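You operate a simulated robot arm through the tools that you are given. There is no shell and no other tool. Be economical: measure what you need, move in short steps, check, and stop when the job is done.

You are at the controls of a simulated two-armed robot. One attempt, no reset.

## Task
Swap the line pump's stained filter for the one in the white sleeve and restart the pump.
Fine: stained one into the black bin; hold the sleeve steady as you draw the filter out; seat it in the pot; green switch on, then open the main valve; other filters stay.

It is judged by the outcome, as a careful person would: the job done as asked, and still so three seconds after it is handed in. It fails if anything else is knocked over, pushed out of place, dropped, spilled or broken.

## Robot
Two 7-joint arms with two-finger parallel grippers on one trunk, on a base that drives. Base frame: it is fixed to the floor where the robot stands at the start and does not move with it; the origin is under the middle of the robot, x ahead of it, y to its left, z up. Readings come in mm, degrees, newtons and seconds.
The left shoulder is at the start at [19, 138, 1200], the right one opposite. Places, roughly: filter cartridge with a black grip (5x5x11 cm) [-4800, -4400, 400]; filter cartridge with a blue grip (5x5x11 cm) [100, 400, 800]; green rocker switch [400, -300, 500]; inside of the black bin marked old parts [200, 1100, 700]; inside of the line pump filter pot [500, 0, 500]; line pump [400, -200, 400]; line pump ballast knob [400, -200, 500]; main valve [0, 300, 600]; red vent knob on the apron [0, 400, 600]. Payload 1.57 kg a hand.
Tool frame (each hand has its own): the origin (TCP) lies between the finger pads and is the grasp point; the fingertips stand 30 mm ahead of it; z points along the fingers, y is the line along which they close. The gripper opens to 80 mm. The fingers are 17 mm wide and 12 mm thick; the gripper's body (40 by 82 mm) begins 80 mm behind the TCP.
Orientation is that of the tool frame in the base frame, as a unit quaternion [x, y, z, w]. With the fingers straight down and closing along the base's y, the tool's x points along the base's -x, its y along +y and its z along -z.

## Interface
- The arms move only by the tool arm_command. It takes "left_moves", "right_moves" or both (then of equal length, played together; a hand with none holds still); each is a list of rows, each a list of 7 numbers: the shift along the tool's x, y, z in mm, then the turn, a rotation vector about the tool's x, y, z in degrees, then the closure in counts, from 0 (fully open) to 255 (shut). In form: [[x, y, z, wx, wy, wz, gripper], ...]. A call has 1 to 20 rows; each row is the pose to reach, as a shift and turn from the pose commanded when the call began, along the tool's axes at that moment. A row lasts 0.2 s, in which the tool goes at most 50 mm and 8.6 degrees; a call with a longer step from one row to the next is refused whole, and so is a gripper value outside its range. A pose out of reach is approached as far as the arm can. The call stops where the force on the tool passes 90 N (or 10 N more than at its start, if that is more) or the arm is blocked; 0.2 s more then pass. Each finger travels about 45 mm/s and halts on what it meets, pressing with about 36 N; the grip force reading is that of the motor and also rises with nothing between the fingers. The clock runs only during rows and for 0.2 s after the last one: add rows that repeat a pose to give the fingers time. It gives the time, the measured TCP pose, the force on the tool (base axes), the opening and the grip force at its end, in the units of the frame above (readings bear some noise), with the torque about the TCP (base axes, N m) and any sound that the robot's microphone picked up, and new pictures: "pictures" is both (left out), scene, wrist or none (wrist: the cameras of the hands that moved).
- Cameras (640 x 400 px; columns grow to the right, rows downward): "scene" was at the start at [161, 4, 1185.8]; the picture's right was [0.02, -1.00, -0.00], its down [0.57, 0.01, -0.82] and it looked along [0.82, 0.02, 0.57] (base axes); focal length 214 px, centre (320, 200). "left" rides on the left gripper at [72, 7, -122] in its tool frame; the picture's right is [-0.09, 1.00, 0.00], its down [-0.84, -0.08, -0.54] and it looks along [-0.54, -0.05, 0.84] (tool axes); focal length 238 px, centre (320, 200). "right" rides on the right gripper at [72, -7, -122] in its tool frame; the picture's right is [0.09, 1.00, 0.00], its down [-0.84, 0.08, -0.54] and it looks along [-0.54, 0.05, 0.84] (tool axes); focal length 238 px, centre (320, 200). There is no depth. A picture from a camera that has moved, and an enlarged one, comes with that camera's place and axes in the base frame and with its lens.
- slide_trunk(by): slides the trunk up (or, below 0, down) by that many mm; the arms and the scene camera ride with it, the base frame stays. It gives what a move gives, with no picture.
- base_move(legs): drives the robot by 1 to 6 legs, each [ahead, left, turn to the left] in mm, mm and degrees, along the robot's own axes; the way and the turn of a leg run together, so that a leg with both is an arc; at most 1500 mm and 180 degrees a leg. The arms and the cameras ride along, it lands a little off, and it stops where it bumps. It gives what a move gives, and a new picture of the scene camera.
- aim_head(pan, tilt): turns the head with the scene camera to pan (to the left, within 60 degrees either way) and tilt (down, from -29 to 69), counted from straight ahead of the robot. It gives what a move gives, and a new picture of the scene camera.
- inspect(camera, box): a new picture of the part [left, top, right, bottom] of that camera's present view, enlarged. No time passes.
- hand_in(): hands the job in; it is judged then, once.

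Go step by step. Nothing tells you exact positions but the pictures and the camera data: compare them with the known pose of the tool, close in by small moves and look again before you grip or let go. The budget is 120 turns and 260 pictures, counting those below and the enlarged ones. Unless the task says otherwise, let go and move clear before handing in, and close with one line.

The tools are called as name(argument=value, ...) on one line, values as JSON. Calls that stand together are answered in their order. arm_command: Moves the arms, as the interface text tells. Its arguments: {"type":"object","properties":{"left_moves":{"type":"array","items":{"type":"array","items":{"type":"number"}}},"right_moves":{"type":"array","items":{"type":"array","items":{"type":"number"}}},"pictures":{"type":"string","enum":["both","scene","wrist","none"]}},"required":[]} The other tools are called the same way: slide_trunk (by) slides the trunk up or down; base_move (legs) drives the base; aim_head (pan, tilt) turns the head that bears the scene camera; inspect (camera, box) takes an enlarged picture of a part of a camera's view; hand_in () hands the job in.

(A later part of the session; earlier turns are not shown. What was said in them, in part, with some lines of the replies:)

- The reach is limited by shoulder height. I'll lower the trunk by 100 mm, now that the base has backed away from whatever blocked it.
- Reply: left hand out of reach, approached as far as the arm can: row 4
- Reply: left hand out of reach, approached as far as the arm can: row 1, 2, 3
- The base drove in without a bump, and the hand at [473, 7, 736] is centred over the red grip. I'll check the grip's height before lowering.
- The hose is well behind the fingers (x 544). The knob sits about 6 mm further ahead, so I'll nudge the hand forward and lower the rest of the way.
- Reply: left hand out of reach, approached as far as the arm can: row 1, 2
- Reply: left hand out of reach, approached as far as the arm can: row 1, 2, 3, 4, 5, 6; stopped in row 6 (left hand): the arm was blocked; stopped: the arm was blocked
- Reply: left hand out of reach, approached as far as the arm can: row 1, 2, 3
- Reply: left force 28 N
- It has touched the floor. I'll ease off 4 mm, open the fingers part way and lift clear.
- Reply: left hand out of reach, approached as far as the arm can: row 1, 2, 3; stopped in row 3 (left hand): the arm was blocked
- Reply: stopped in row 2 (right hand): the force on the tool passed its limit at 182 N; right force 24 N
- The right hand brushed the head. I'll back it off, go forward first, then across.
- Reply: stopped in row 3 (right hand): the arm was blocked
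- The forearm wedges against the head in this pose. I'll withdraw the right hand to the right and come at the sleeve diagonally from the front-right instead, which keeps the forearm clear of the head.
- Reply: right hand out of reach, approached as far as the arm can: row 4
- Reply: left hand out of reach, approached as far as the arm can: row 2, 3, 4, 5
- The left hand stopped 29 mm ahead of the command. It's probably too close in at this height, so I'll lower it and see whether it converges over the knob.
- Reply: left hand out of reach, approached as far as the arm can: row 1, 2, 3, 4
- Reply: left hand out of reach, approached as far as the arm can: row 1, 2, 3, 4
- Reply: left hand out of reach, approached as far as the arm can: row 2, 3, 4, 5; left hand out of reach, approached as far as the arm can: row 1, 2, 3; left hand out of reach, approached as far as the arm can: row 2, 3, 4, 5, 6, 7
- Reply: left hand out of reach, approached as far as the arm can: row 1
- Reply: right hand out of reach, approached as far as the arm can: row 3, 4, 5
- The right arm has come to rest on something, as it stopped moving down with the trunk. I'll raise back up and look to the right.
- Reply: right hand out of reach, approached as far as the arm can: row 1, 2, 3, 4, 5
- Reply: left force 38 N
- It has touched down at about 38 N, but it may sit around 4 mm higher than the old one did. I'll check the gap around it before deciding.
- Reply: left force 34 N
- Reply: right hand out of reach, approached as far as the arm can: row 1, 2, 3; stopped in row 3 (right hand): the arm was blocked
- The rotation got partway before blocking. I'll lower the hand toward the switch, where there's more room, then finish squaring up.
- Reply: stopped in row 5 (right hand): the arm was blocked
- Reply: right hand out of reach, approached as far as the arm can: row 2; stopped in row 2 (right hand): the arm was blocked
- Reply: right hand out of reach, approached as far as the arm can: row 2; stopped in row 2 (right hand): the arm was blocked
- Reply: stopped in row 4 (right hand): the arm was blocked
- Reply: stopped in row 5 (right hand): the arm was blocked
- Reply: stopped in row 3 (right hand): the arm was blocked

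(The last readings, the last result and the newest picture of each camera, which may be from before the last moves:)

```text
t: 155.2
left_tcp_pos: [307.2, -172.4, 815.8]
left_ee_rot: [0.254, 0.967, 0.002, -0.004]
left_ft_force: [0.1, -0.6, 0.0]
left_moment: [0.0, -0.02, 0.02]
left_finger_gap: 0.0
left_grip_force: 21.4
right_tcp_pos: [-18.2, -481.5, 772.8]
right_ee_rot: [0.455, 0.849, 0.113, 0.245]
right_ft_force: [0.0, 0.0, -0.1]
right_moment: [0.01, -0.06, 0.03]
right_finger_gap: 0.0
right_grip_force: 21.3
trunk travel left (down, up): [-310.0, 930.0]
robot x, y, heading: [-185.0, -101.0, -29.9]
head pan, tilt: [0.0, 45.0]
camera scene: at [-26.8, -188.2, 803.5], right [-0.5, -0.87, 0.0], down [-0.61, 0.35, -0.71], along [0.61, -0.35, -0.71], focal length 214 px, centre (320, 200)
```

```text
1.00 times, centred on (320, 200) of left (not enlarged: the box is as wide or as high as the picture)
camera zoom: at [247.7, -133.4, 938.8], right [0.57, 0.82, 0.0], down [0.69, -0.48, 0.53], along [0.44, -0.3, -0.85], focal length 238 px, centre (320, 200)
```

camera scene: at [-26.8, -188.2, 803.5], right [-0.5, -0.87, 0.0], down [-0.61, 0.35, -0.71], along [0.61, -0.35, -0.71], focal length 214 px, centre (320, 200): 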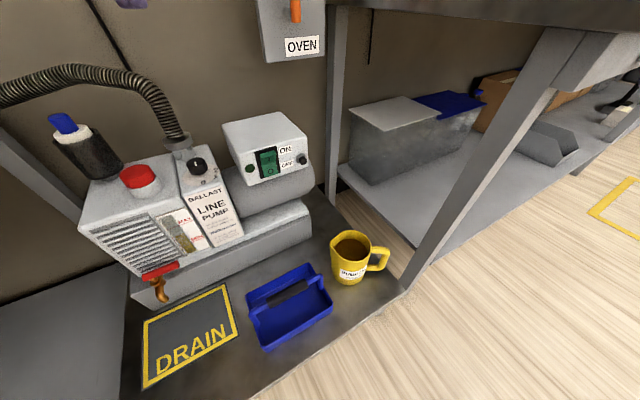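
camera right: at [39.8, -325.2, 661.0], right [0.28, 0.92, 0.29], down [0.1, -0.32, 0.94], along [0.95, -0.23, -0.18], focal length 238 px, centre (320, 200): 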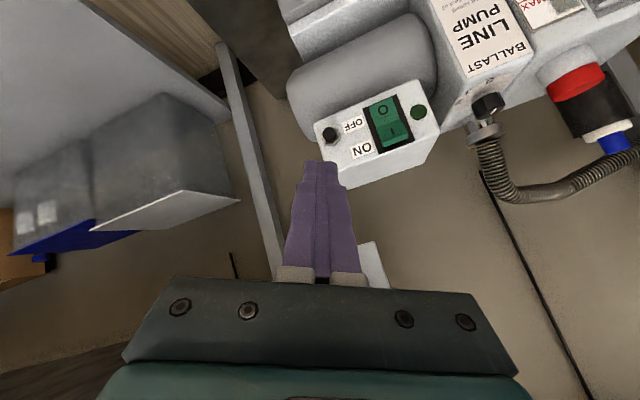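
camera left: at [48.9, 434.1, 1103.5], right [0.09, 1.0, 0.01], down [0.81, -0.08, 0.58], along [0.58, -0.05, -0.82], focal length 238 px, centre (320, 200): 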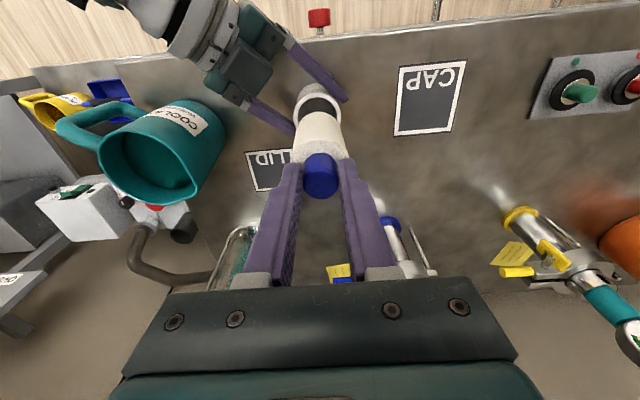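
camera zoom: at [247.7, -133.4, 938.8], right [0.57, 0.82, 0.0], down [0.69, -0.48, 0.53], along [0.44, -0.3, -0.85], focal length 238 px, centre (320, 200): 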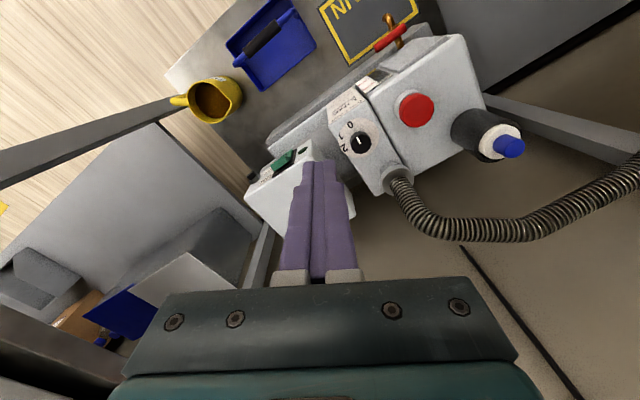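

The left arm is responsive, and the ON half is near [350, -279, 552]. I'll square the left hand to the panel and slide over in front of the switch.

arm_command(left_moves=[[0, 0, 0, 0, 0, -8, 255], [0, 0, 0, 0, 0, -16, 255], [0, 0, 0, 0, 0, -24, 255], [0, 0, 0, 0, 0, -30, 255]], pictures="none")

base_move(legs=[[43, -97, 0]])

slide_trunk(by=-140)

aim_head(pan=15, tilt=35)

inspect(camera="left", box=[160, 40, 480, 240])

```text
t: 156.2
left_tcp_pos: [307.1, -173.0, 815.1]
left_ee_rot: [-0.005, 1.0, 0.004, -0.004]
left_ft_force: [-1.2, 0.0, -0.1]
left_moment: [-0.01, 0.0, -0.03]
left_finger_gap: 0.0
left_grip_force: 21.1
right_tcp_pos: [-18.8, -480.2, 773.7]
right_ee_rot: [0.455, 0.849, 0.112, 0.245]
right_ft_force: [-0.4, -0.4, 0.6]
right_moment: [-0.02, -0.06, 0.0]
right_finger_gap: 0.0
right_grip_force: 21.3
trunk travel left (down, up): [-310.0, 930.0]
robot x, y, heading: [-183.2, -101.9, -29.8]
head pan, tilt: [0.0, 45.0]
```

```text
t: 157.4
left_tcp_pos: [299.1, -276.5, 815.9]
left_ee_rot: [-0.005, 1.0, 0.003, -0.003]
left_ft_force: [0.1, 0.2, 0.1]
left_moment: [0.01, -0.01, 0.02]
left_finger_gap: 0.0
left_grip_force: 21.5
right_tcp_pos: [-28.5, -586.1, 773.4]
right_ee_rot: [0.454, 0.849, 0.113, 0.245]
right_ft_force: [0.1, -1.1, -0.4]
right_moment: [0.0, 0.0, 0.03]
right_finger_gap: 0.0
right_grip_force: 21.0
trunk travel left (down, up): [-310.0, 930.0]
robot x, y, heading: [-196.9, -205.0, -29.8]
head pan, tilt: [0.0, 45.0]
camera scene: at [-36.9, -293.0, 803.5], right [-0.5, -0.87, 0.0], down [-0.61, 0.35, -0.71], along [0.61, -0.35, -0.71], focal length 214 px, centre (320, 200)
```

scene: 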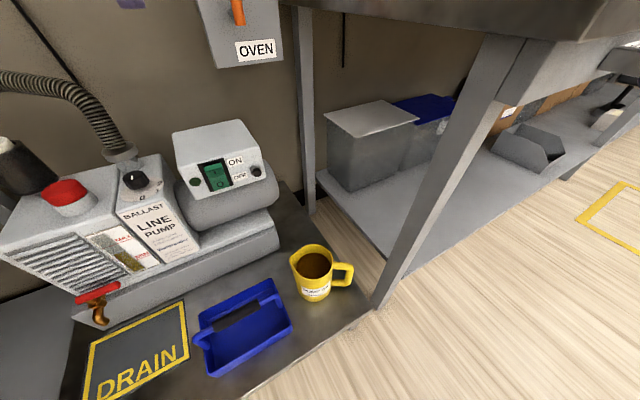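

```text
t: 159.0
left_tcp_pos: [297.7, -276.3, 675.4]
left_ee_rot: [-0.005, 1.0, 0.003, -0.003]
left_ft_force: [-0.3, -0.3, 0.4]
left_moment: [-0.02, 0.04, 0.03]
left_finger_gap: 0.0
left_grip_force: 21.5
right_tcp_pos: [-28.3, -584.3, 633.5]
right_ee_rot: [0.455, 0.849, 0.113, 0.245]
right_ft_force: [-0.3, 0.4, -0.5]
right_moment: [-0.05, -0.03, 0.02]
right_finger_gap: 0.0
right_grip_force: 21.0
trunk travel left (down, up): [-170.0, 1070.0]
robot x, y, heading: [-200.9, -201.5, -29.5]
head pan, tilt: [0.0, 45.0]
```

```text
t: 159.8
left_tcp_pos: [297.8, -277.4, 675.5]
left_ee_rot: [-0.005, 1.0, 0.003, -0.004]
left_ft_force: [0.1, -0.1, 1.2]
left_moment: [0.01, -0.04, -0.01]
left_finger_gap: 0.0
left_grip_force: 21.6
right_tcp_pos: [-28.2, -586.1, 632.7]
right_ee_rot: [0.455, 0.849, 0.113, 0.245]
right_ft_force: [0.6, -0.5, 0.8]
right_moment: [-0.01, 0.0, -0.03]
right_finger_gap: 0.0
right_grip_force: 21.5
trunk travel left (down, up): [-170.0, 1070.0]
robot x, y, heading: [-196.2, -203.2, -29.8]
head pan, tilt: [15.0, 35.0]
camera scene: at [-22.4, -274.9, 678.3], right [-0.26, -0.97, 0.0], down [-0.55, 0.15, -0.82], along [0.79, -0.21, -0.57], focal length 214 px, centre (320, 200)
```

scene: 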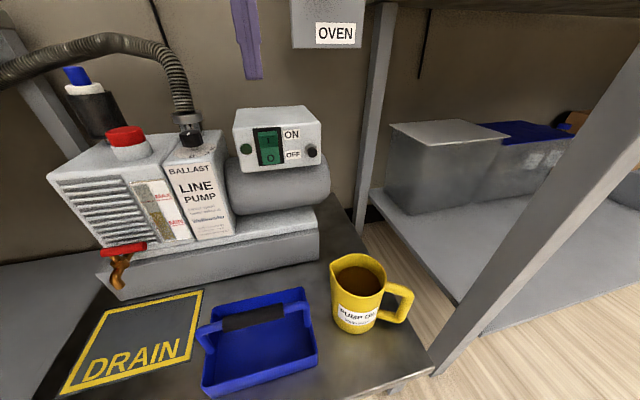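

```text
2.00 times, centred on (320, 140) of left
camera zoom: at [225.2, -272.4, 798.6], right [0.08, 1.0, 0.01], down [0.84, -0.07, 0.54], along [0.53, -0.04, -0.84], focal length 477 px, centre (320, 320)
```

zoom: 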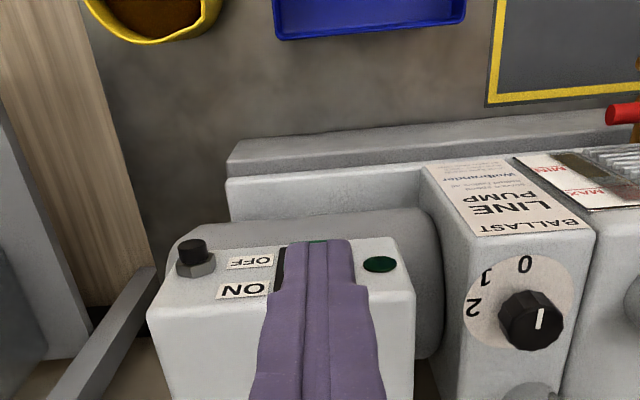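

The tip-to-switch geometry checks out: the ON half spans z 540–572 at y -280. I'll pitch the fingers 12° so the tip leads, and lower the tip to about z 558.

arm_command(left_moves=[[0, -2, 0, 0, -6, 0, 255], [0, -3, 0, 0, -12, 0, 255], [0, -3, 0, 0, -12, 0, 255]], pictures="none")

slide_trunk(by=-86)

aim_head(pan=25, tilt=25)

```text
t: 160.6
left_tcp_pos: [297.5, -278.9, 676.4]
left_ee_rot: [-0.004, 0.995, 0.004, 0.102]
left_ft_force: [0.4, -0.7, -0.4]
left_moment: [-0.01, 0.0, 0.02]
left_finger_gap: 0.0
left_grip_force: 21.5
right_tcp_pos: [-28.6, -585.3, 633.7]
right_ee_rot: [0.455, 0.849, 0.113, 0.244]
right_ft_force: [-0.1, -0.7, 0.4]
right_moment: [0.01, -0.01, -0.04]
right_finger_gap: 0.0
right_grip_force: 21.2
trunk travel left (down, up): [-170.0, 1070.0]
robot x, y, heading: [-200.6, -204.5, -29.9]
head pan, tilt: [15.0, 35.0]
```

```text
t: 161.8
left_tcp_pos: [297.3, -278.8, 590.5]
left_ee_rot: [-0.004, 0.995, 0.003, 0.103]
left_ft_force: [0.1, -0.2, 0.0]
left_moment: [0.0, 0.02, 0.0]
left_finger_gap: 0.1
left_grip_force: 21.5
right_tcp_pos: [-27.9, -585.9, 547.1]
right_ee_rot: [0.455, 0.849, 0.113, 0.244]
right_ft_force: [0.2, -0.4, 0.0]
right_moment: [0.02, -0.02, 0.01]
right_finger_gap: 0.0
right_grip_force: 21.8
trunk travel left (down, up): [-84.0, 1156.0]
robot x, y, heading: [-198.2, -203.2, -29.8]
head pan, tilt: [15.0, 35.0]
```

```text
t: 162.5
left_tcp_pos: [297.1, -280.3, 589.9]
left_ee_rot: [-0.004, 0.995, 0.004, 0.1]
left_ft_force: [-0.8, -1.0, 0.0]
left_moment: [0.01, 0.03, -0.01]
left_finger_gap: 0.0
left_grip_force: 21.5
right_tcp_pos: [-28.6, -585.0, 548.0]
right_ee_rot: [0.455, 0.849, 0.113, 0.245]
right_ft_force: [0.5, -1.2, -0.4]
right_moment: [0.0, -0.02, 0.0]
right_finger_gap: 0.1
right_grip_force: 21.4
trunk travel left (down, up): [-84.0, 1156.0]
robot x, y, heading: [-199.7, -205.0, -29.9]
head pan, tilt: [25.0, 25.0]
camera scene: at [-15.7, -260.1, 608.0], right [-0.08, -1.0, 0.0], down [-0.42, 0.04, -0.91], along [0.9, -0.08, -0.42], focal length 214 px, centre (320, 200)
```

scene: 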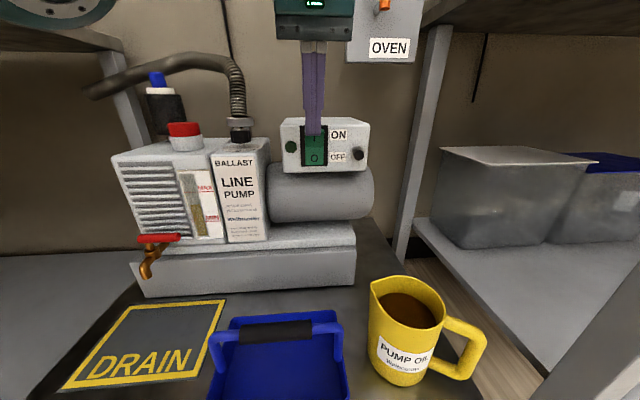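

The fingertip is lined up with the upper (ON) half. I'll drive the base in the +x direction in small steps and watch the force.

base_move(legs=[[19, 11, 0]])

inspect(camera="scene", box=[260, 90, 388, 170])

```text
t: 163.3
left_tcp_pos: [315.2, -280.0, 588.0]
left_ee_rot: [-0.005, 0.995, 0.004, 0.1]
left_ft_force: [-0.3, 0.1, 0.1]
left_moment: [-0.01, -0.02, 0.0]
left_finger_gap: 0.0
left_grip_force: 21.3
right_tcp_pos: [-10.7, -585.2, 547.1]
right_ee_rot: [0.455, 0.849, 0.113, 0.244]
right_ft_force: [-0.5, -0.3, 0.2]
right_moment: [-0.01, -0.04, 0.02]
right_finger_gap: 0.1
right_grip_force: 21.6
trunk travel left (down, up): [-84.0, 1156.0]
robot x, y, heading: [-175.7, -202.4, -29.7]
head pan, tilt: [25.0, 25.0]
camera scene: at [2.6, -259.9, 607.6], right [-0.08, -1.0, 0.0], down [-0.42, 0.04, -0.91], along [0.9, -0.08, -0.42], focal length 214 px, centre (320, 200)
```

scene: 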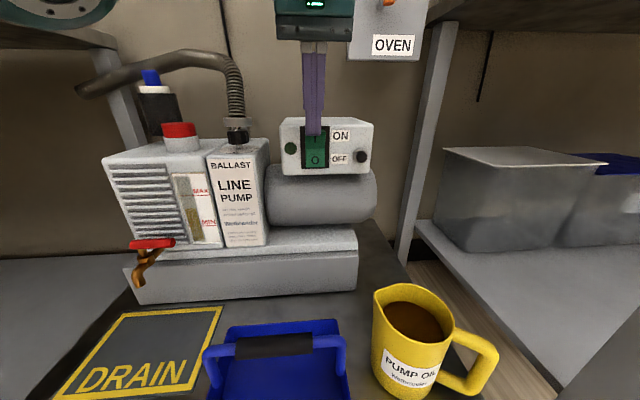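

```text
5.00 times, centred on (324, 130) of scene
camera zoom: at [2.6, -259.9, 607.6], right [-0.08, -1.0, 0.0], down [-0.42, 0.04, -0.91], along [0.9, -0.08, -0.42], focal length 1072 px, centre (300, 550)
```

zoom: 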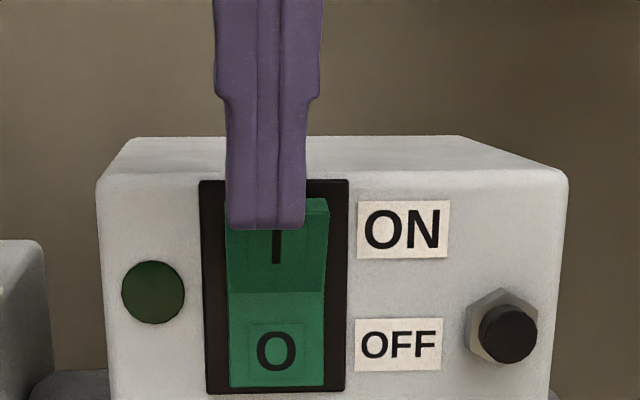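

The fingertip covers the top of the ON half. I'll push forward.

base_move(legs=[[10, 5, 0]])

base_move(legs=[[8, 4, 0]])

inspect(camera="scene", box=[260, 90, 388, 170])

```text
t: 164.1
left_tcp_pos: [328.5, -279.8, 590.9]
left_ee_rot: [-0.004, 0.995, 0.004, 0.101]
left_ft_force: [-2.5, 0.9, 4.3]
left_moment: [-0.03, 0.04, -0.02]
left_finger_gap: 0.1
left_grip_force: 21.1
right_tcp_pos: [4.3, -584.6, 547.4]
right_ee_rot: [0.456, 0.849, 0.113, 0.244]
right_ft_force: [-0.1, -0.8, 0.2]
right_moment: [0.0, -0.04, 0.04]
right_finger_gap: 0.0
right_grip_force: 20.9
trunk travel left (down, up): [-84.0, 1156.0]
robot x, y, heading: [-161.9, -204.2, -29.7]
head pan, tilt: [25.0, 25.0]
camera scene: at [16.5, -260.5, 608.0], right [-0.08, -1.0, 0.0], down [-0.42, 0.04, -0.91], along [0.9, -0.08, -0.42], focal length 214 px, centre (320, 200)
```

scene: 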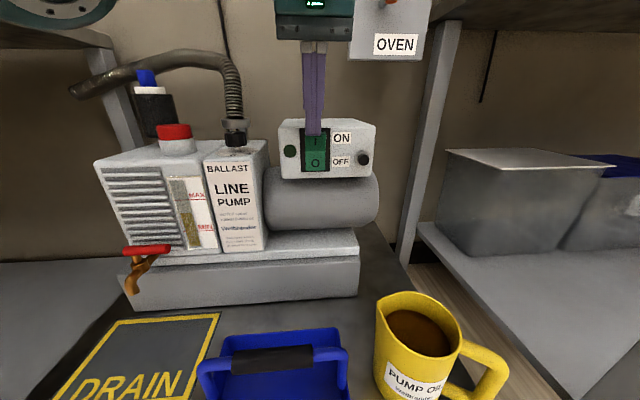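

```text
t: 164.8
left_tcp_pos: [341.6, -279.1, 593.9]
left_ee_rot: [-0.005, 0.995, 0.002, 0.104]
left_ft_force: [-10.6, 5.6, 37.1]
left_moment: [0.05, -0.03, -0.02]
left_finger_gap: 0.2
left_grip_force: 21.6
right_tcp_pos: [16.6, -585.2, 548.5]
right_ee_rot: [0.455, 0.848, 0.115, 0.246]
right_ft_force: [1.0, -0.3, -1.0]
right_moment: [0.03, 0.04, -0.02]
right_finger_gap: 0.3
right_grip_force: 21.2
trunk travel left (down, up): [-84.0, 1156.0]
robot x, y, heading: [-154.2, -205.9, -29.7]
head pan, tilt: [25.0, 25.0]
camera scene: at [28.5, -260.1, 608.8], right [-0.08, -1.0, 0.0], down [-0.42, 0.04, -0.91], along [0.9, -0.08, -0.42], focal length 214 px, centre (320, 200)
```

scene: 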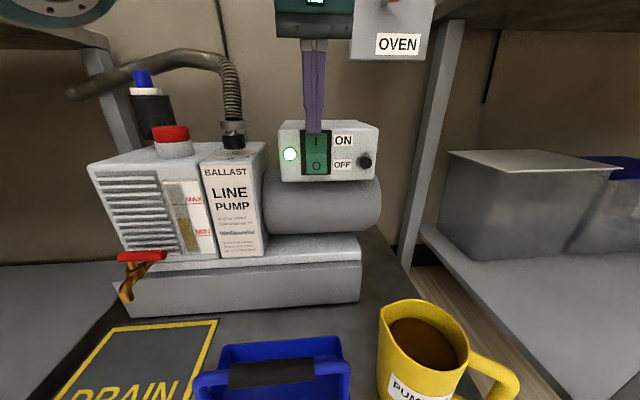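

```text
5.00 times, centred on (324, 130) of scene
camera zoom: at [28.5, -260.1, 608.8], right [-0.08, -1.0, 0.0], down [-0.42, 0.04, -0.91], along [0.9, -0.08, -0.42], focal length 1072 px, centre (300, 550)
```

zoom: 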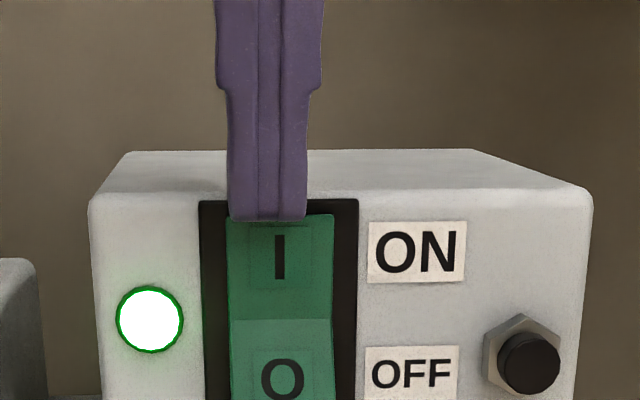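

The indicator lamp is lit, so the pump is on. I'll back off, raise the trunk and turn back square.

base_move(legs=[[-52, -30, 0]])

slide_trunk(by=200)

base_move(legs=[[-150, 0, 0], [0, 0, 30], [-80, 150, 0]])

aim_head(pan=30, tilt=30)

```text
t: 165.8
left_tcp_pos: [281.2, -281.5, 593.2]
left_ee_rot: [-0.005, 0.995, 0.002, 0.103]
left_ft_force: [0.0, -0.6, -0.4]
left_moment: [0.02, -0.01, 0.03]
left_finger_gap: 0.1
left_grip_force: 21.1
right_tcp_pos: [-45.0, -585.5, 548.7]
right_ee_rot: [0.456, 0.848, 0.114, 0.245]
right_ft_force: [-0.1, 0.9, 0.2]
right_moment: [0.0, 0.0, 0.03]
right_finger_gap: 0.1
right_grip_force: 21.6
trunk travel left (down, up): [-84.0, 1156.0]
robot x, y, heading: [-211.3, -201.5, -29.6]
head pan, tilt: [25.0, 25.0]
camera scene: at [-32.1, -260.9, 608.4], right [-0.08, -1.0, 0.0], down [-0.42, 0.04, -0.91], along [0.9, -0.08, -0.42], focal length 214 px, centre (320, 200)
```

scene: 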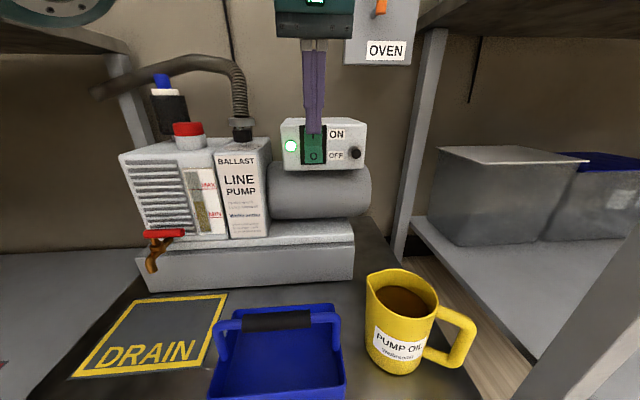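

```text
t: 168.0
left_tcp_pos: [278.9, -280.8, 792.0]
left_ee_rot: [-0.006, 0.995, 0.003, 0.103]
left_ft_force: [0.6, 0.3, 0.1]
left_moment: [-0.02, 0.01, 0.01]
left_finger_gap: 0.0
left_grip_force: 21.1
right_tcp_pos: [-47.7, -586.9, 746.7]
right_ee_rot: [0.455, 0.849, 0.114, 0.244]
right_ft_force: [0.6, 0.4, -0.3]
right_moment: [-0.01, -0.01, 0.05]
right_finger_gap: 0.0
right_grip_force: 21.2
trunk travel left (down, up): [-284.0, 956.0]
robot x, y, heading: [-213.7, -208.5, -30.0]
head pan, tilt: [25.0, 25.0]
```

```text
t: 171.9
left_tcp_pos: [40.0, 194.0, 791.9]
left_ee_rot: [-0.26, 0.96, 0.028, 0.098]
left_ft_force: [-0.4, -0.4, 0.3]
left_moment: [-0.04, 0.03, 0.03]
left_finger_gap: 0.0
left_grip_force: 20.9
right_tcp_pos: [-92.3, -232.8, 748.0]
right_ee_rot: [0.222, 0.937, 0.173, 0.207]
right_ft_force: [-0.2, -0.3, 0.3]
right_moment: [-0.04, -0.05, 0.01]
right_finger_gap: 0.0
right_grip_force: 21.2
trunk travel left (down, up): [-284.0, 956.0]
robot x, y, heading: [-425.0, 18.3, 0.3]
head pan, tilt: [25.0, 25.0]
camera scene: at [-240.8, 55.2, 808.1], right [0.42, -0.91, 0.0], down [-0.38, -0.18, -0.91], along [0.82, 0.38, -0.42], focal length 214 px, centre (320, 200)
```

scene: 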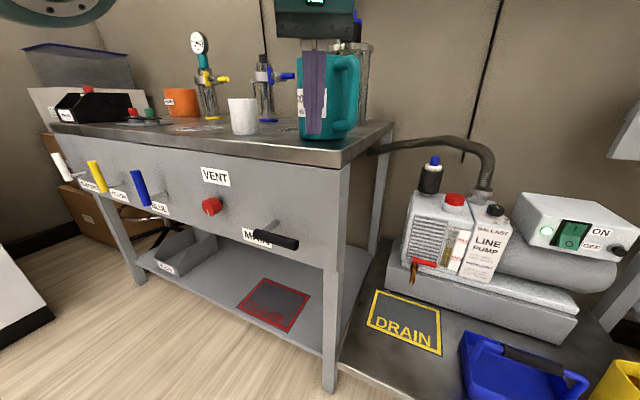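

```text
t: 172.5
left_tcp_pos: [39.4, 194.6, 792.2]
left_ee_rot: [-0.259, 0.96, 0.029, 0.099]
left_ft_force: [0.5, 0.3, -0.6]
left_moment: [-0.01, -0.05, 0.02]
left_finger_gap: 0.3
left_grip_force: 21.4
right_tcp_pos: [-91.4, -233.3, 747.4]
right_ee_rot: [0.223, 0.937, 0.172, 0.206]
right_ft_force: [-0.1, -0.4, 0.4]
right_moment: [0.02, -0.03, 0.01]
right_finger_gap: 0.2
right_grip_force: 21.9
trunk travel left (down, up): [-284.0, 956.0]
robot x, y, heading: [-426.5, 16.2, 0.1]
head pan, tilt: [30.0, 30.0]
camera scene: at [-245.8, 61.3, 800.1], right [0.5, -0.87, 0.0], down [-0.43, -0.25, -0.87], along [0.75, 0.43, -0.5], focal length 214 px, centre (320, 200)
```

scene: 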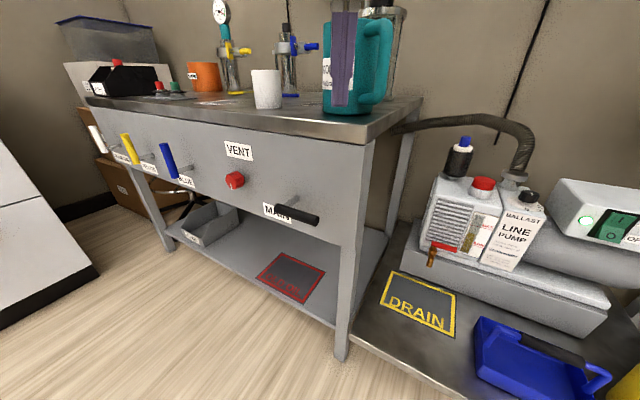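

The black MAIN lever lies horizontal while the others stand upright. I'll zoom in for markings showing which way opens it.

inspect(camera="scene", box=[216, 150, 344, 230])

inspect(camera="scene", box=[80, 110, 240, 210])

```text
5.00 times, centred on (280, 190) of scene
camera zoom: at [-245.8, 61.3, 800.1], right [0.5, -0.87, 0.0], down [-0.43, -0.25, -0.87], along [0.75, 0.43, -0.5], focal length 1072 px, centre (520, 250)
```

zoom: 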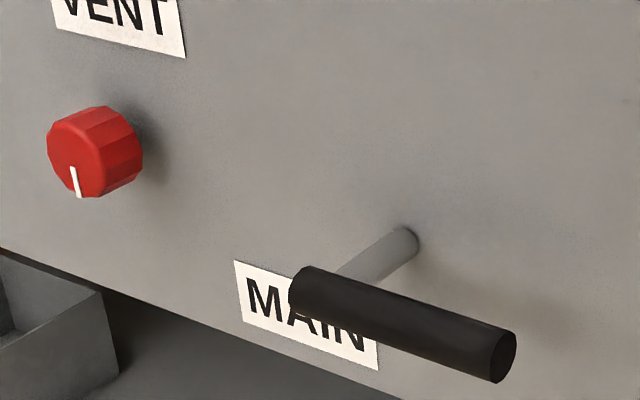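

```text
4.00 times, centred on (160, 160) of scene
camera zoom: at [-245.8, 61.3, 800.1], right [0.5, -0.87, 0.0], down [-0.43, -0.25, -0.87], along [0.75, 0.43, -0.5], focal length 858 px, centre (960, 360)
```

zoom: 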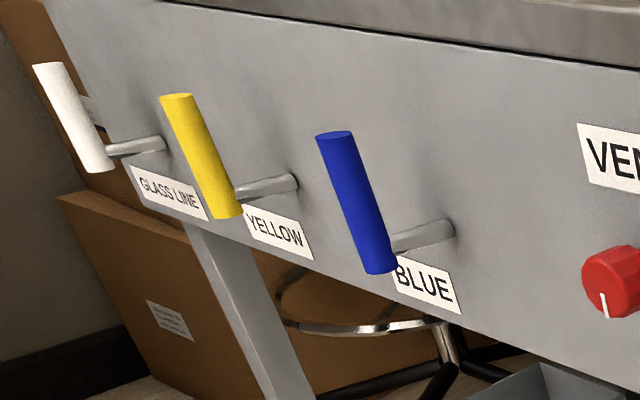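

The lever handle runs from its stem at about [9, 288, 586] to its free end at y 216. Like its neighbours, it should stand upright when open, so I need to swing the free end up. I'll back off and pitch the left fingers forward so they can go under it.

base_move(legs=[[-110, 50, 0]])

arm_command(left_moves=[[0, 0, 0, 2.6, -6.2, 4.4, 255], [0, 0, 0, 5.3, -12.5, 8.8, 255], [0, 0, 0, 8, -18.8, 13.2, 255], [0, 0, 0, 10.6, -25, 17.6, 255], [0, 0, 0, 13.3, -31.3, 22, 255], [0, 0, 0, 16, -37.6, 26.5, 255], [0, 0, 0, 16, -37.6, 26.5, 255]], pictures="scene")

```text
t: 173.8
left_tcp_pos: [-70.6, 244.8, 792.6]
left_ee_rot: [-0.261, 0.96, 0.029, 0.099]
left_ft_force: [-0.1, -0.2, -0.5]
left_moment: [0.02, 0.02, 0.0]
left_finger_gap: 0.0
left_grip_force: 21.3
right_tcp_pos: [-201.2, -181.3, 746.3]
right_ee_rot: [0.223, 0.937, 0.174, 0.207]
right_ft_force: [0.2, 1.1, 0.1]
right_moment: [-0.03, 0.01, 0.04]
right_finger_gap: 0.0
right_grip_force: 21.0
trunk travel left (down, up): [-284.0, 956.0]
robot x, y, heading: [-535.6, 63.7, 0.0]
head pan, tilt: [30.0, 30.0]
camera scene: at [-356.0, 112.2, 800.1], right [0.5, -0.87, 0.0], down [-0.43, -0.25, -0.87], along [0.75, 0.43, -0.5], focal length 214 px, centre (320, 200)
```

scene: 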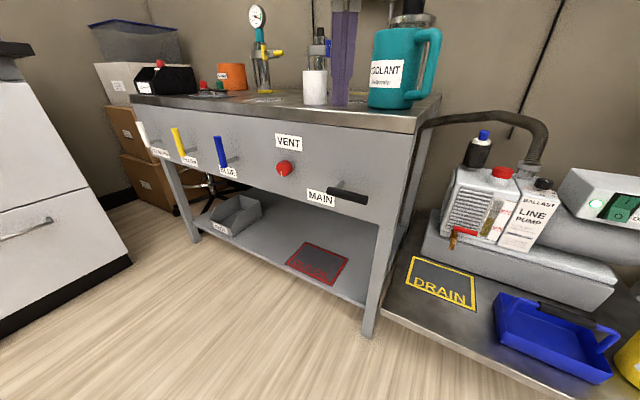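

```text
t: 175.4
left_tcp_pos: [-70.1, 244.2, 792.5]
left_ee_rot: [0.002, 0.905, 0.001, 0.425]
left_ft_force: [0.1, -0.8, 0.1]
left_moment: [-0.02, -0.02, 0.01]
left_finger_gap: 0.1
left_grip_force: 21.4
right_tcp_pos: [-201.9, -182.3, 748.4]
right_ee_rot: [0.222, 0.937, 0.174, 0.207]
right_ft_force: [-0.2, 0.1, 0.3]
right_moment: [0.03, 0.02, 0.05]
right_finger_gap: 0.0
right_grip_force: 21.4
trunk travel left (down, up): [-284.0, 956.0]
robot x, y, heading: [-534.2, 58.9, 0.2]
head pan, tilt: [30.0, 30.0]
camera scene: at [-355.6, 112.0, 800.1], right [0.5, -0.87, 0.0], down [-0.43, -0.25, -0.87], along [0.75, 0.43, -0.5], focal length 214 px, centre (320, 200)
```

scene: 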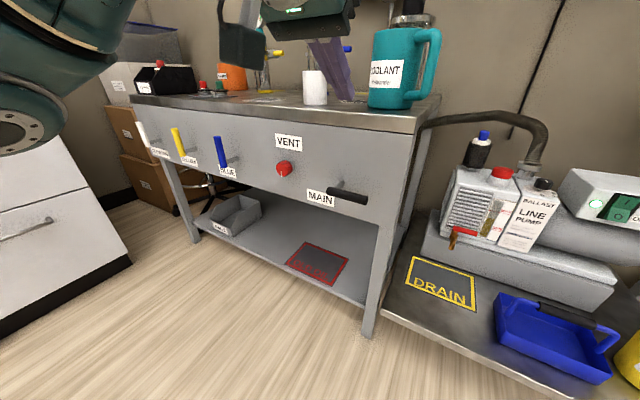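

The pitch worked cleanly and the lever position is confirmed. I'll lower the trunk so the fingers are below lever height, still in front of it.

slide_trunk(by=-233)

aim_head(pan=20, tilt=20)

inspect(camera="left", box=[0, 0, 640, 400])

```text
t: 177.8
left_tcp_pos: [-70.5, 244.6, 560.6]
left_ee_rot: [0.001, 0.906, 0.001, 0.424]
left_ft_force: [0.4, -0.4, -0.7]
left_moment: [0.02, -0.01, 0.01]
left_finger_gap: 0.0
left_grip_force: 21.5
right_tcp_pos: [-202.4, -181.9, 514.1]
right_ee_rot: [0.221, 0.937, 0.173, 0.208]
right_ft_force: [-0.3, -0.7, 0.7]
right_moment: [0.03, -0.02, -0.02]
right_finger_gap: 0.2
right_grip_force: 21.1
trunk travel left (down, up): [-51.0, 1189.0]
robot x, y, heading: [-540.0, 66.1, -0.1]
head pan, tilt: [30.0, 30.0]
```

```text
t: 178.5
left_tcp_pos: [-69.6, 244.4, 559.2]
left_ee_rot: [0.001, 0.906, 0.001, 0.423]
left_ft_force: [-0.7, 0.2, -0.1]
left_moment: [-0.02, -0.02, -0.02]
left_finger_gap: 0.1
left_grip_force: 21.2
right_tcp_pos: [-201.4, -182.5, 514.2]
right_ee_rot: [0.223, 0.937, 0.173, 0.207]
right_ft_force: [-0.3, -0.3, 0.5]
right_moment: [-0.04, 0.0, 0.0]
right_finger_gap: 0.0
right_grip_force: 21.4
trunk travel left (down, up): [-51.0, 1189.0]
robot x, y, heading: [-536.4, 63.1, -0.3]
head pan, tilt: [20.0, 20.0]
camera scene: at [-346.7, 98.8, 583.1], right [0.34, -0.94, 0.0], down [-0.32, -0.12, -0.94], along [0.88, 0.32, -0.34], focal length 214 px, centre (320, 200)
```

scene: 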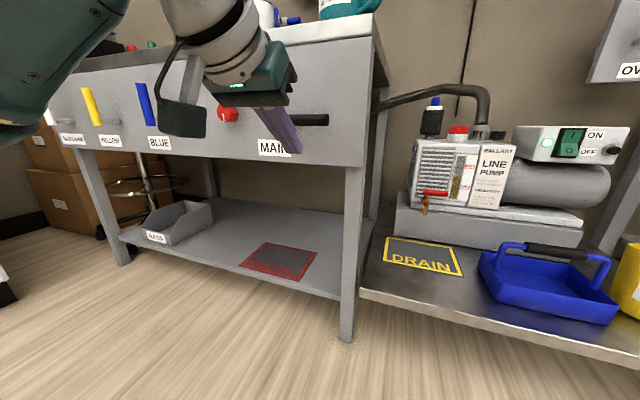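

```text
1.00 times, centred on (320, 200) of left (not enlarged: the box is as wide or as high as the picture)
camera zoom: at [-211.0, 250.6, 582.4], right [0.06, 1.0, 0.07], down [0.12, -0.08, 0.99], along [0.99, -0.05, -0.12], focal length 238 px, centre (320, 200)
```

zoom: 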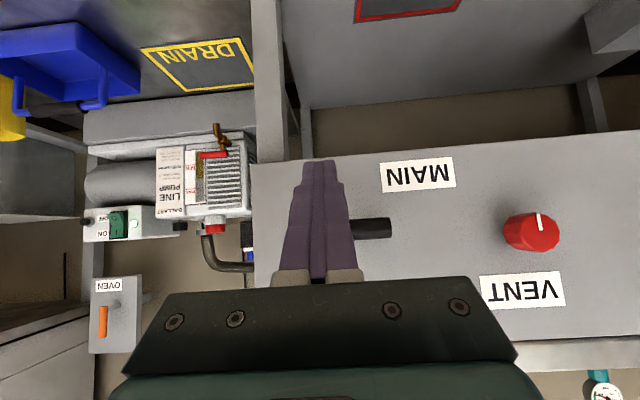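

The finger height is right for slipping under the lever. I'll drive ahead 70 mm and check.

base_move(legs=[[70, 0, 0]])

inspect(camera="scene", box=[208, 60, 368, 160])

inspect(camera="left", box=[200, 100, 440, 250])

```text
t: 179.5
left_tcp_pos: [-1.5, 245.0, 560.3]
left_ee_rot: [0.001, 0.905, 0.002, 0.425]
left_ft_force: [0.2, -0.1, -0.3]
left_moment: [-0.02, -0.01, -0.01]
left_finger_gap: 0.1
left_grip_force: 21.5
right_tcp_pos: [-131.4, -182.1, 513.8]
right_ee_rot: [0.222, 0.937, 0.174, 0.207]
right_ft_force: [0.7, -0.9, 0.3]
right_moment: [0.0, -0.03, 0.0]
right_finger_gap: 0.1
right_grip_force: 21.2
trunk travel left (down, up): [-51.0, 1189.0]
robot x, y, heading: [-468.5, 65.6, -0.2]
head pan, tilt: [20.0, 20.0]
camera scene: at [-277.6, 99.0, 583.1], right [0.34, -0.94, 0.0], down [-0.32, -0.12, -0.94], along [0.88, 0.32, -0.34], focal length 214 px, centre (320, 200)
```

scene: 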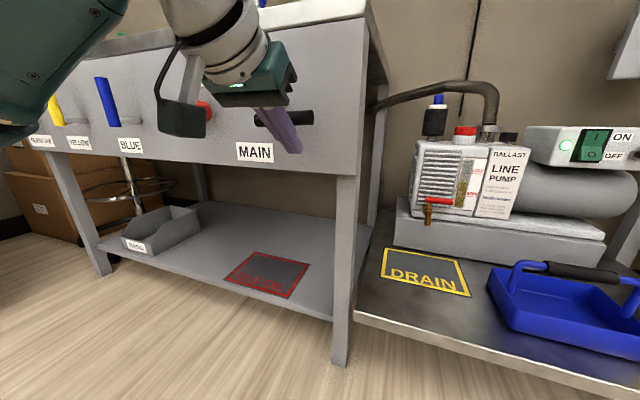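

```text
4.00 times, centred on (288, 110) of scene
camera zoom: at [-277.6, 99.0, 583.1], right [0.34, -0.94, 0.0], down [-0.32, -0.12, -0.94], along [0.88, 0.32, -0.34], focal length 858 px, centre (448, 560)
```

zoom: 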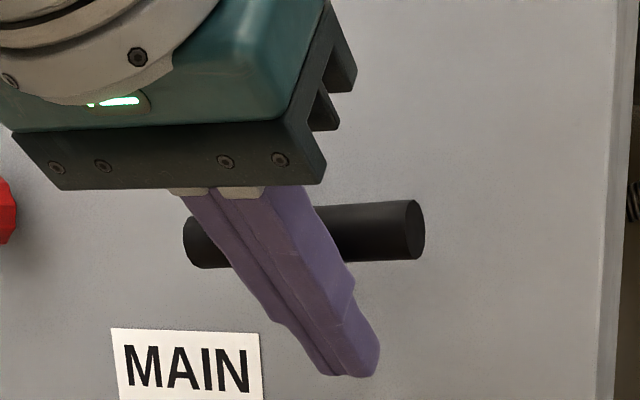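

```text
2.67 times, centred on (320, 175) of left
camera zoom: at [-141.9, 251.0, 582.5], right [0.06, 1.0, 0.07], down [0.12, -0.08, 0.99], along [0.99, -0.05, -0.12], focal length 636 px, centre (320, 267)
```

zoom: 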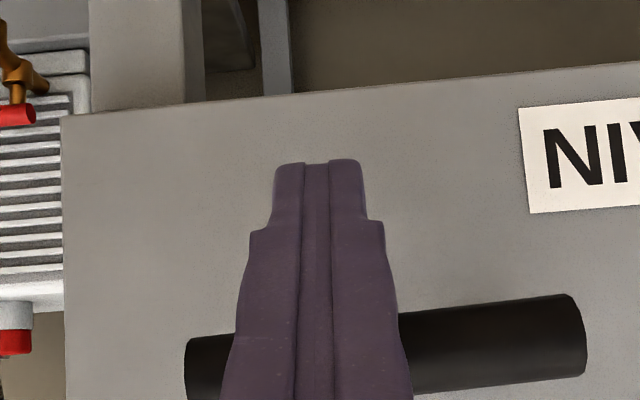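

The fingers pass under the lever, but only just beyond it. I'll drop 8 mm and go 11 mm further in for a secure hold before swinging it up.

slide_trunk(by=-8)

base_move(legs=[[11, 0, 0]])

arm_command(left_moves=[[-8, 0, -7, 0, 0, 0, 255], [-16, 0, -13.5, 0, 0, 0, 255], [-25, -4, -21, 0, 0, 0, 255], [-35, -4.5, -29, 0, 0, 0, 255], [-44, -1.6, -37, 0, 0, 0, 255], [-53, 4.3, -44, 0, 0, 0, 255]], pictures="both")

```text
t: 180.1
left_tcp_pos: [-1.1, 244.2, 552.9]
left_ee_rot: [0.001, 0.905, 0.001, 0.425]
left_ft_force: [-0.9, 0.4, 0.1]
left_moment: [-0.02, 0.02, -0.03]
left_finger_gap: 0.0
left_grip_force: 21.0
right_tcp_pos: [-132.9, -182.4, 506.2]
right_ee_rot: [0.221, 0.937, 0.172, 0.206]
right_ft_force: [-0.4, 0.3, 0.4]
right_moment: [-0.03, 0.01, 0.0]
right_finger_gap: 0.0
right_grip_force: 20.7
trunk travel left (down, up): [-43.0, 1197.0]
robot x, y, heading: [-471.6, 62.9, -0.0]
head pan, tilt: [20.0, 20.0]
```

```text
t: 180.9
left_tcp_pos: [7.9, 244.4, 551.1]
left_ee_rot: [0.001, 0.906, 0.002, 0.424]
left_ft_force: [0.3, -0.3, 0.3]
left_moment: [0.01, -0.06, 0.02]
left_finger_gap: 0.1
left_grip_force: 21.3
right_tcp_pos: [-123.3, -181.3, 506.0]
right_ee_rot: [0.222, 0.937, 0.174, 0.205]
right_ft_force: [0.0, -0.5, 0.2]
right_moment: [0.03, -0.01, -0.04]
right_finger_gap: 0.1
right_grip_force: 21.5
trunk travel left (down, up): [-43.0, 1197.0]
robot x, y, heading: [-454.5, 64.8, -0.2]
head pan, tilt: [20.0, 20.0]
camera scene: at [-268.8, 98.8, 574.8], right [0.34, -0.94, 0.0], down [-0.32, -0.12, -0.94], along [0.88, 0.32, -0.34], focal length 214 px, centre (320, 200)
```

scene: 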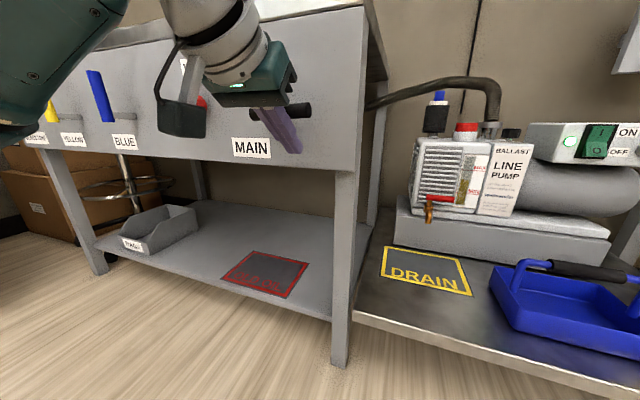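

```text
t: 182.3
left_tcp_pos: [9.7, 244.8, 614.3]
left_ee_rot: [0.004, 0.908, 0.002, 0.418]
left_ft_force: [-2.1, 0.1, -0.9]
left_moment: [0.02, -0.01, 0.02]
left_finger_gap: 0.0
left_grip_force: 21.5
right_tcp_pos: [-121.6, -182.0, 506.2]
right_ee_rot: [0.221, 0.937, 0.173, 0.207]
right_ft_force: [-0.4, -0.3, 0.0]
right_moment: [0.0, 0.02, 0.0]
right_finger_gap: 0.0
right_grip_force: 21.3
trunk travel left (down, up): [-43.0, 1197.0]
robot x, y, heading: [-457.0, 64.9, 0.0]
head pan, tilt: [20.0, 20.0]
camera scene: at [-267.1, 98.0, 575.0], right [0.34, -0.94, 0.0], down [-0.32, -0.12, -0.94], along [0.88, 0.32, -0.34], focal length 214 px, centre (320, 200)
camera left: at [-130.0, 251.7, 638.6], right [0.06, 0.99, 0.08], down [0.13, -0.09, 0.99], along [0.99, -0.05, -0.14], focal length 238 px, centre (320, 200)
```

scene: 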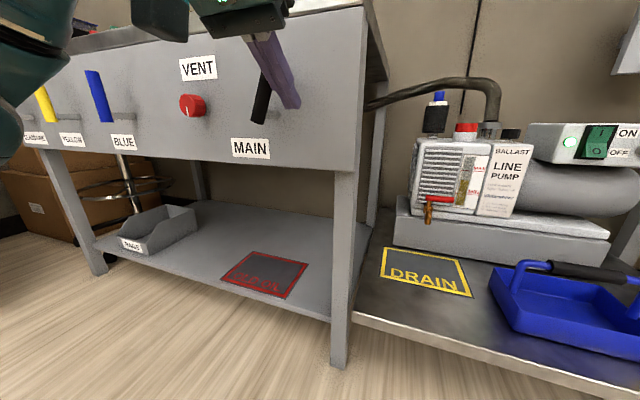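
left: 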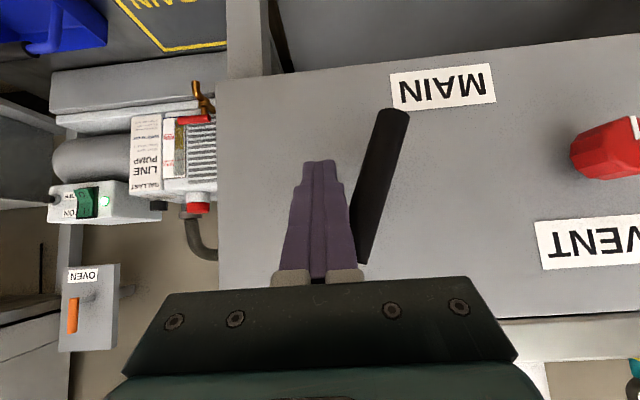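

The lever is swinging up and is now about 75° round. I'll push it the rest of the way to upright.

arm_command(left_moves=[[-5, 6, -4, 0, 0, 0, 255], [-9, 12, -7, 0, 0, 0, 255], [-9, 18, -7, 0, 0, 0, 255], [-9, 23, -7, 0, 0, 0, 255], [-9, 28, -7, 0, 0, 0, 255], [-9, 32, -7, 0, 0, 0, 255]], pictures="both")

```text
t: 183.9
left_tcp_pos: [9.8, 261.7, 605.2]
left_ee_rot: [0.034, 0.918, 0.017, 0.394]
left_ft_force: [0.6, -1.6, 1.8]
left_moment: [0.06, 0.03, 0.02]
left_finger_gap: 0.0
left_grip_force: 21.5
right_tcp_pos: [-120.9, -183.3, 506.2]
right_ee_rot: [0.223, 0.937, 0.173, 0.206]
right_ft_force: [-0.6, -0.8, 0.0]
right_moment: [0.01, 0.0, -0.01]
right_finger_gap: 0.1
right_grip_force: 20.7
trunk travel left (down, up): [-43.0, 1197.0]
robot x, y, heading: [-457.3, 63.4, -0.0]
head pan, tilt: [20.0, 20.0]
stopped in row 6 (left hand): the arm was blocked; the commanded pose is now the measured one
camera scene: at [-266.4, 98.2, 575.1], right [0.34, -0.94, 0.0], down [-0.32, -0.12, -0.94], along [0.88, 0.32, -0.34], focal length 214 px, centre (320, 200)
camera left: at [-129.5, 272.6, 637.3], right [0.11, 0.99, 0.13], down [0.18, -0.14, 0.97], along [0.98, -0.09, -0.19], focal length 238 px, centre (320, 200)
```

scene: 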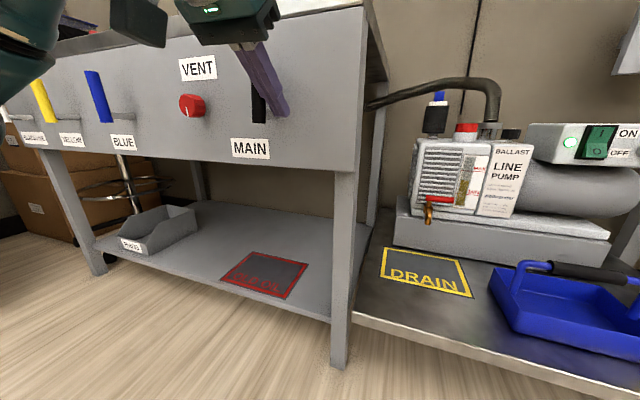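
left: 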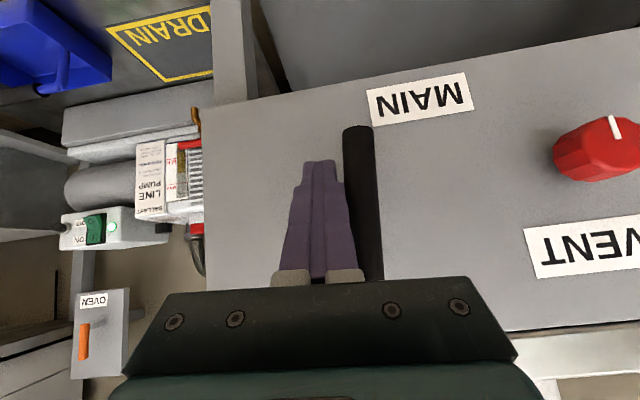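

inspect(camera="scene", box=[70, 50, 310, 200])

```text
2.67 times, centred on (190, 125) of scene
camera zoom: at [-266.4, 98.2, 575.1], right [0.34, -0.94, 0.0], down [-0.32, -0.12, -0.94], along [0.88, 0.32, -0.34], focal length 572 px, centre (667, 400)
```

zoom: 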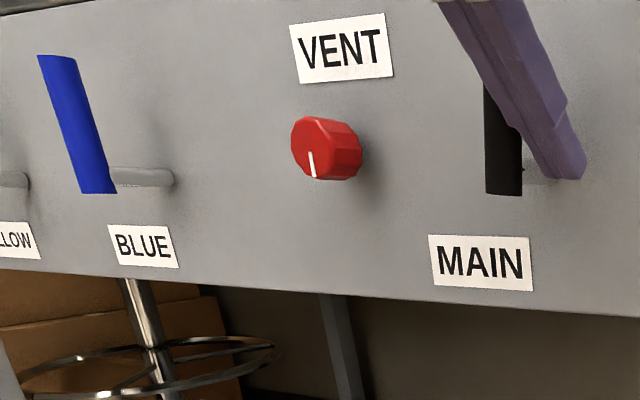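

The lever is about 3° short of upright compared with the blue one. I'll nudge it home by driving the base slightly left.

base_move(legs=[[0, 7, 0]])

inspect(camera="scene", box=[70, 50, 310, 200])

```text
t: 184.6
left_tcp_pos: [9.4, 265.0, 605.0]
left_ee_rot: [0.034, 0.918, 0.017, 0.394]
left_ft_force: [0.2, -11.8, 2.6]
left_moment: [0.19, 0.01, 0.05]
left_finger_gap: 0.0
left_grip_force: 21.4
right_tcp_pos: [-121.4, -179.2, 507.0]
right_ee_rot: [0.222, 0.937, 0.172, 0.207]
right_ft_force: [0.3, 0.4, 0.0]
right_moment: [-0.03, 0.0, -0.01]
right_finger_gap: 0.0
right_grip_force: 21.2
trunk travel left (down, up): [-43.0, 1197.0]
robot x, y, heading: [-455.9, 71.8, 0.0]
head pan, tilt: [20.0, 20.0]
camera scene: at [-266.1, 102.1, 575.1], right [0.34, -0.94, 0.0], down [-0.32, -0.12, -0.94], along [0.88, 0.32, -0.34], focal length 214 px, centre (320, 200)
```

scene: 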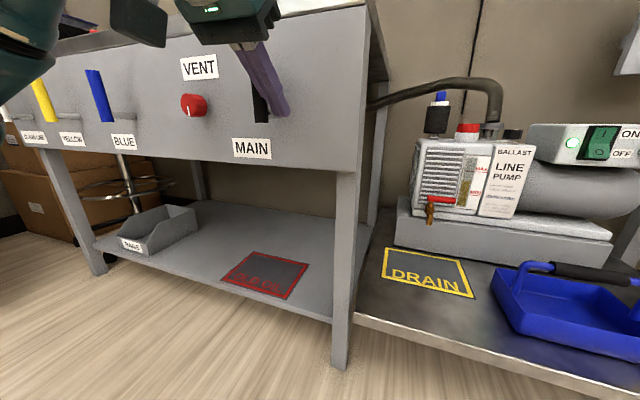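

```text
2.67 times, centred on (190, 125) of scene
camera zoom: at [-266.1, 102.1, 575.1], right [0.34, -0.94, 0.0], down [-0.32, -0.12, -0.94], along [0.88, 0.32, -0.34], focal length 572 px, centre (667, 400)
```

zoom: 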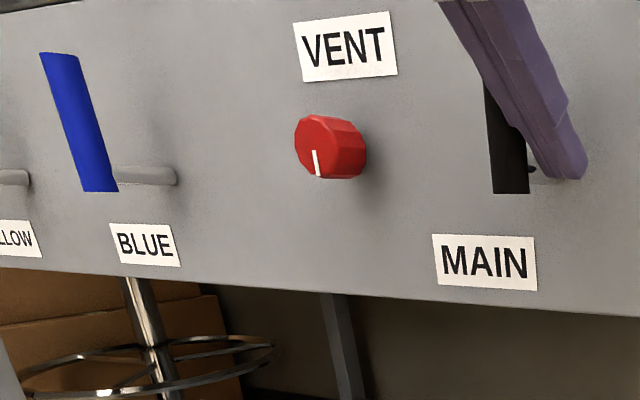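

The lever is now fully upright against its stop. I'll move right off it, then back away and check everything.

base_move(legs=[[0, -15, 0], [-150, 0, 0]])

slide_trunk(by=300)

aim_head(pan=10, tilt=25)

inspect(camera="scene", box=[120, 120, 440, 320])

```text
t: 186.3
left_tcp_pos: [-137.7, 253.3, 605.0]
left_ee_rot: [0.036, 0.918, 0.017, 0.395]
left_ft_force: [-0.2, -0.6, 0.0]
left_moment: [-0.05, 0.01, -0.06]
left_finger_gap: 0.1
left_grip_force: 20.8
right_tcp_pos: [-268.1, -190.2, 508.2]
right_ee_rot: [0.223, 0.936, 0.173, 0.208]
right_ft_force: [0.3, 0.0, -0.1]
right_moment: [0.01, 0.04, 0.0]
right_finger_gap: 0.0
right_grip_force: 20.8
trunk travel left (down, up): [-43.0, 1197.0]
robot x, y, heading: [-606.6, 59.0, -0.1]
head pan, tilt: [20.0, 20.0]
camera scene: at [-412.6, 90.4, 575.5], right [0.34, -0.94, 0.0], down [-0.32, -0.12, -0.94], along [0.88, 0.32, -0.34], focal length 214 px, centre (320, 200)
```

scene: 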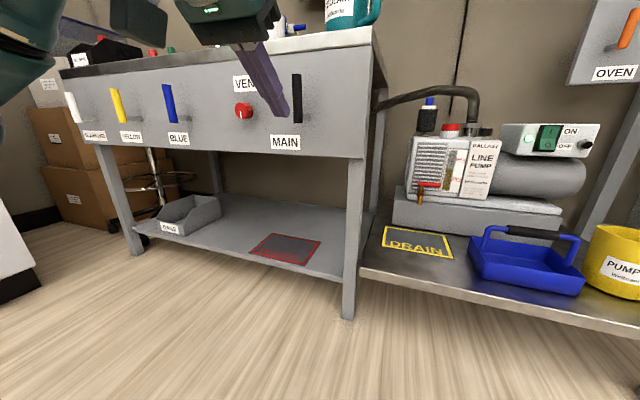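

```text
t: 189.3
left_tcp_pos: [-138.1, 253.0, 905.1]
left_ee_rot: [0.036, 0.919, 0.017, 0.393]
left_ft_force: [-1.2, -0.1, 0.7]
left_moment: [-0.03, 0.01, -0.02]
left_finger_gap: 0.0
left_grip_force: 21.5
right_tcp_pos: [-271.6, -190.7, 806.6]
right_ee_rot: [0.223, 0.937, 0.173, 0.206]
right_ft_force: [-0.9, -0.1, -0.2]
right_moment: [0.0, 0.01, -0.01]
right_finger_gap: 0.0
right_grip_force: 21.8
trunk travel left (down, up): [-343.0, 897.0]
robot x, y, heading: [-603.0, 55.1, 0.0]
head pan, tilt: [20.0, 20.0]
```

```text
t: 190.1
left_tcp_pos: [-138.5, 252.7, 905.2]
left_ee_rot: [0.036, 0.918, 0.017, 0.393]
left_ft_force: [-0.3, 0.0, 0.8]
left_moment: [-0.02, 0.02, -0.01]
left_finger_gap: 0.4
left_grip_force: 20.9
right_tcp_pos: [-270.1, -190.3, 807.1]
right_ee_rot: [0.223, 0.937, 0.173, 0.207]
right_ft_force: [0.0, -0.6, 0.6]
right_moment: [0.01, 0.03, -0.01]
right_finger_gap: 0.1
right_grip_force: 21.3
trunk travel left (down, up): [-343.0, 897.0]
robot x, y, heading: [-608.4, 58.1, -0.1]
head pan, tilt: [10.0, 25.0]
camera scene: at [-411.5, 74.7, 867.1], right [0.17, -0.99, 0.0], down [-0.42, -0.07, -0.91], along [0.89, 0.16, -0.42], focal length 214 px, centre (320, 200)
```

scene: 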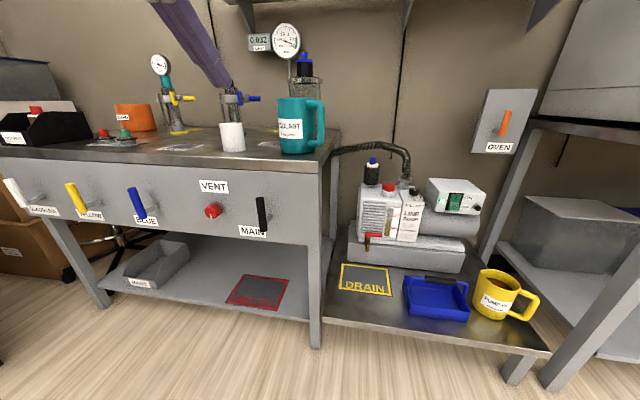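

```text
2.00 times, centred on (280, 220) of scene
camera zoom: at [-411.5, 74.7, 867.1], right [0.17, -0.99, 0.0], down [-0.42, -0.07, -0.91], along [0.89, 0.16, -0.42], focal length 429 px, centre (400, 160)
```

zoom: 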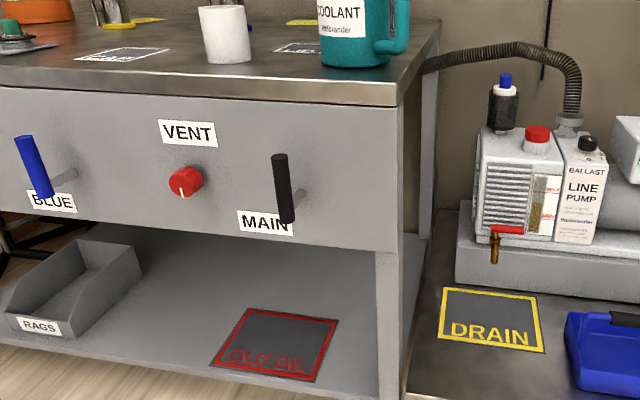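

Everything is in place, with the lever up, the filter seated and the bench tidy. I'll take one last look at the switch lamp and the filter.

inspect(camera="scene", box=[340, 145, 500, 245])

```text
4.00 times, centred on (420, 195) of scene
camera zoom: at [-411.5, 74.7, 867.1], right [0.17, -0.99, 0.0], down [-0.42, -0.07, -0.91], along [0.89, 0.16, -0.42], focal length 858 px, centre (-80, 220)
```

zoom: 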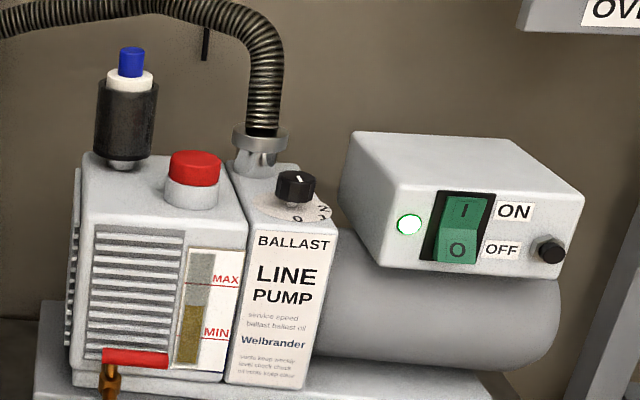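

The pump lamp is lit, the blue-grip filter sits in the pot, the MAIN lever is upright and both hands are clear. I'm handing in.

hand_in()

```text
The job is handed in.
```

The stained filter is in the old-parts bin, the new one is seated in the pot, the pump is switched on and the main valve lever is fully up. I took up as open because the neighbouring levers point that way; it has no open/closed marking.
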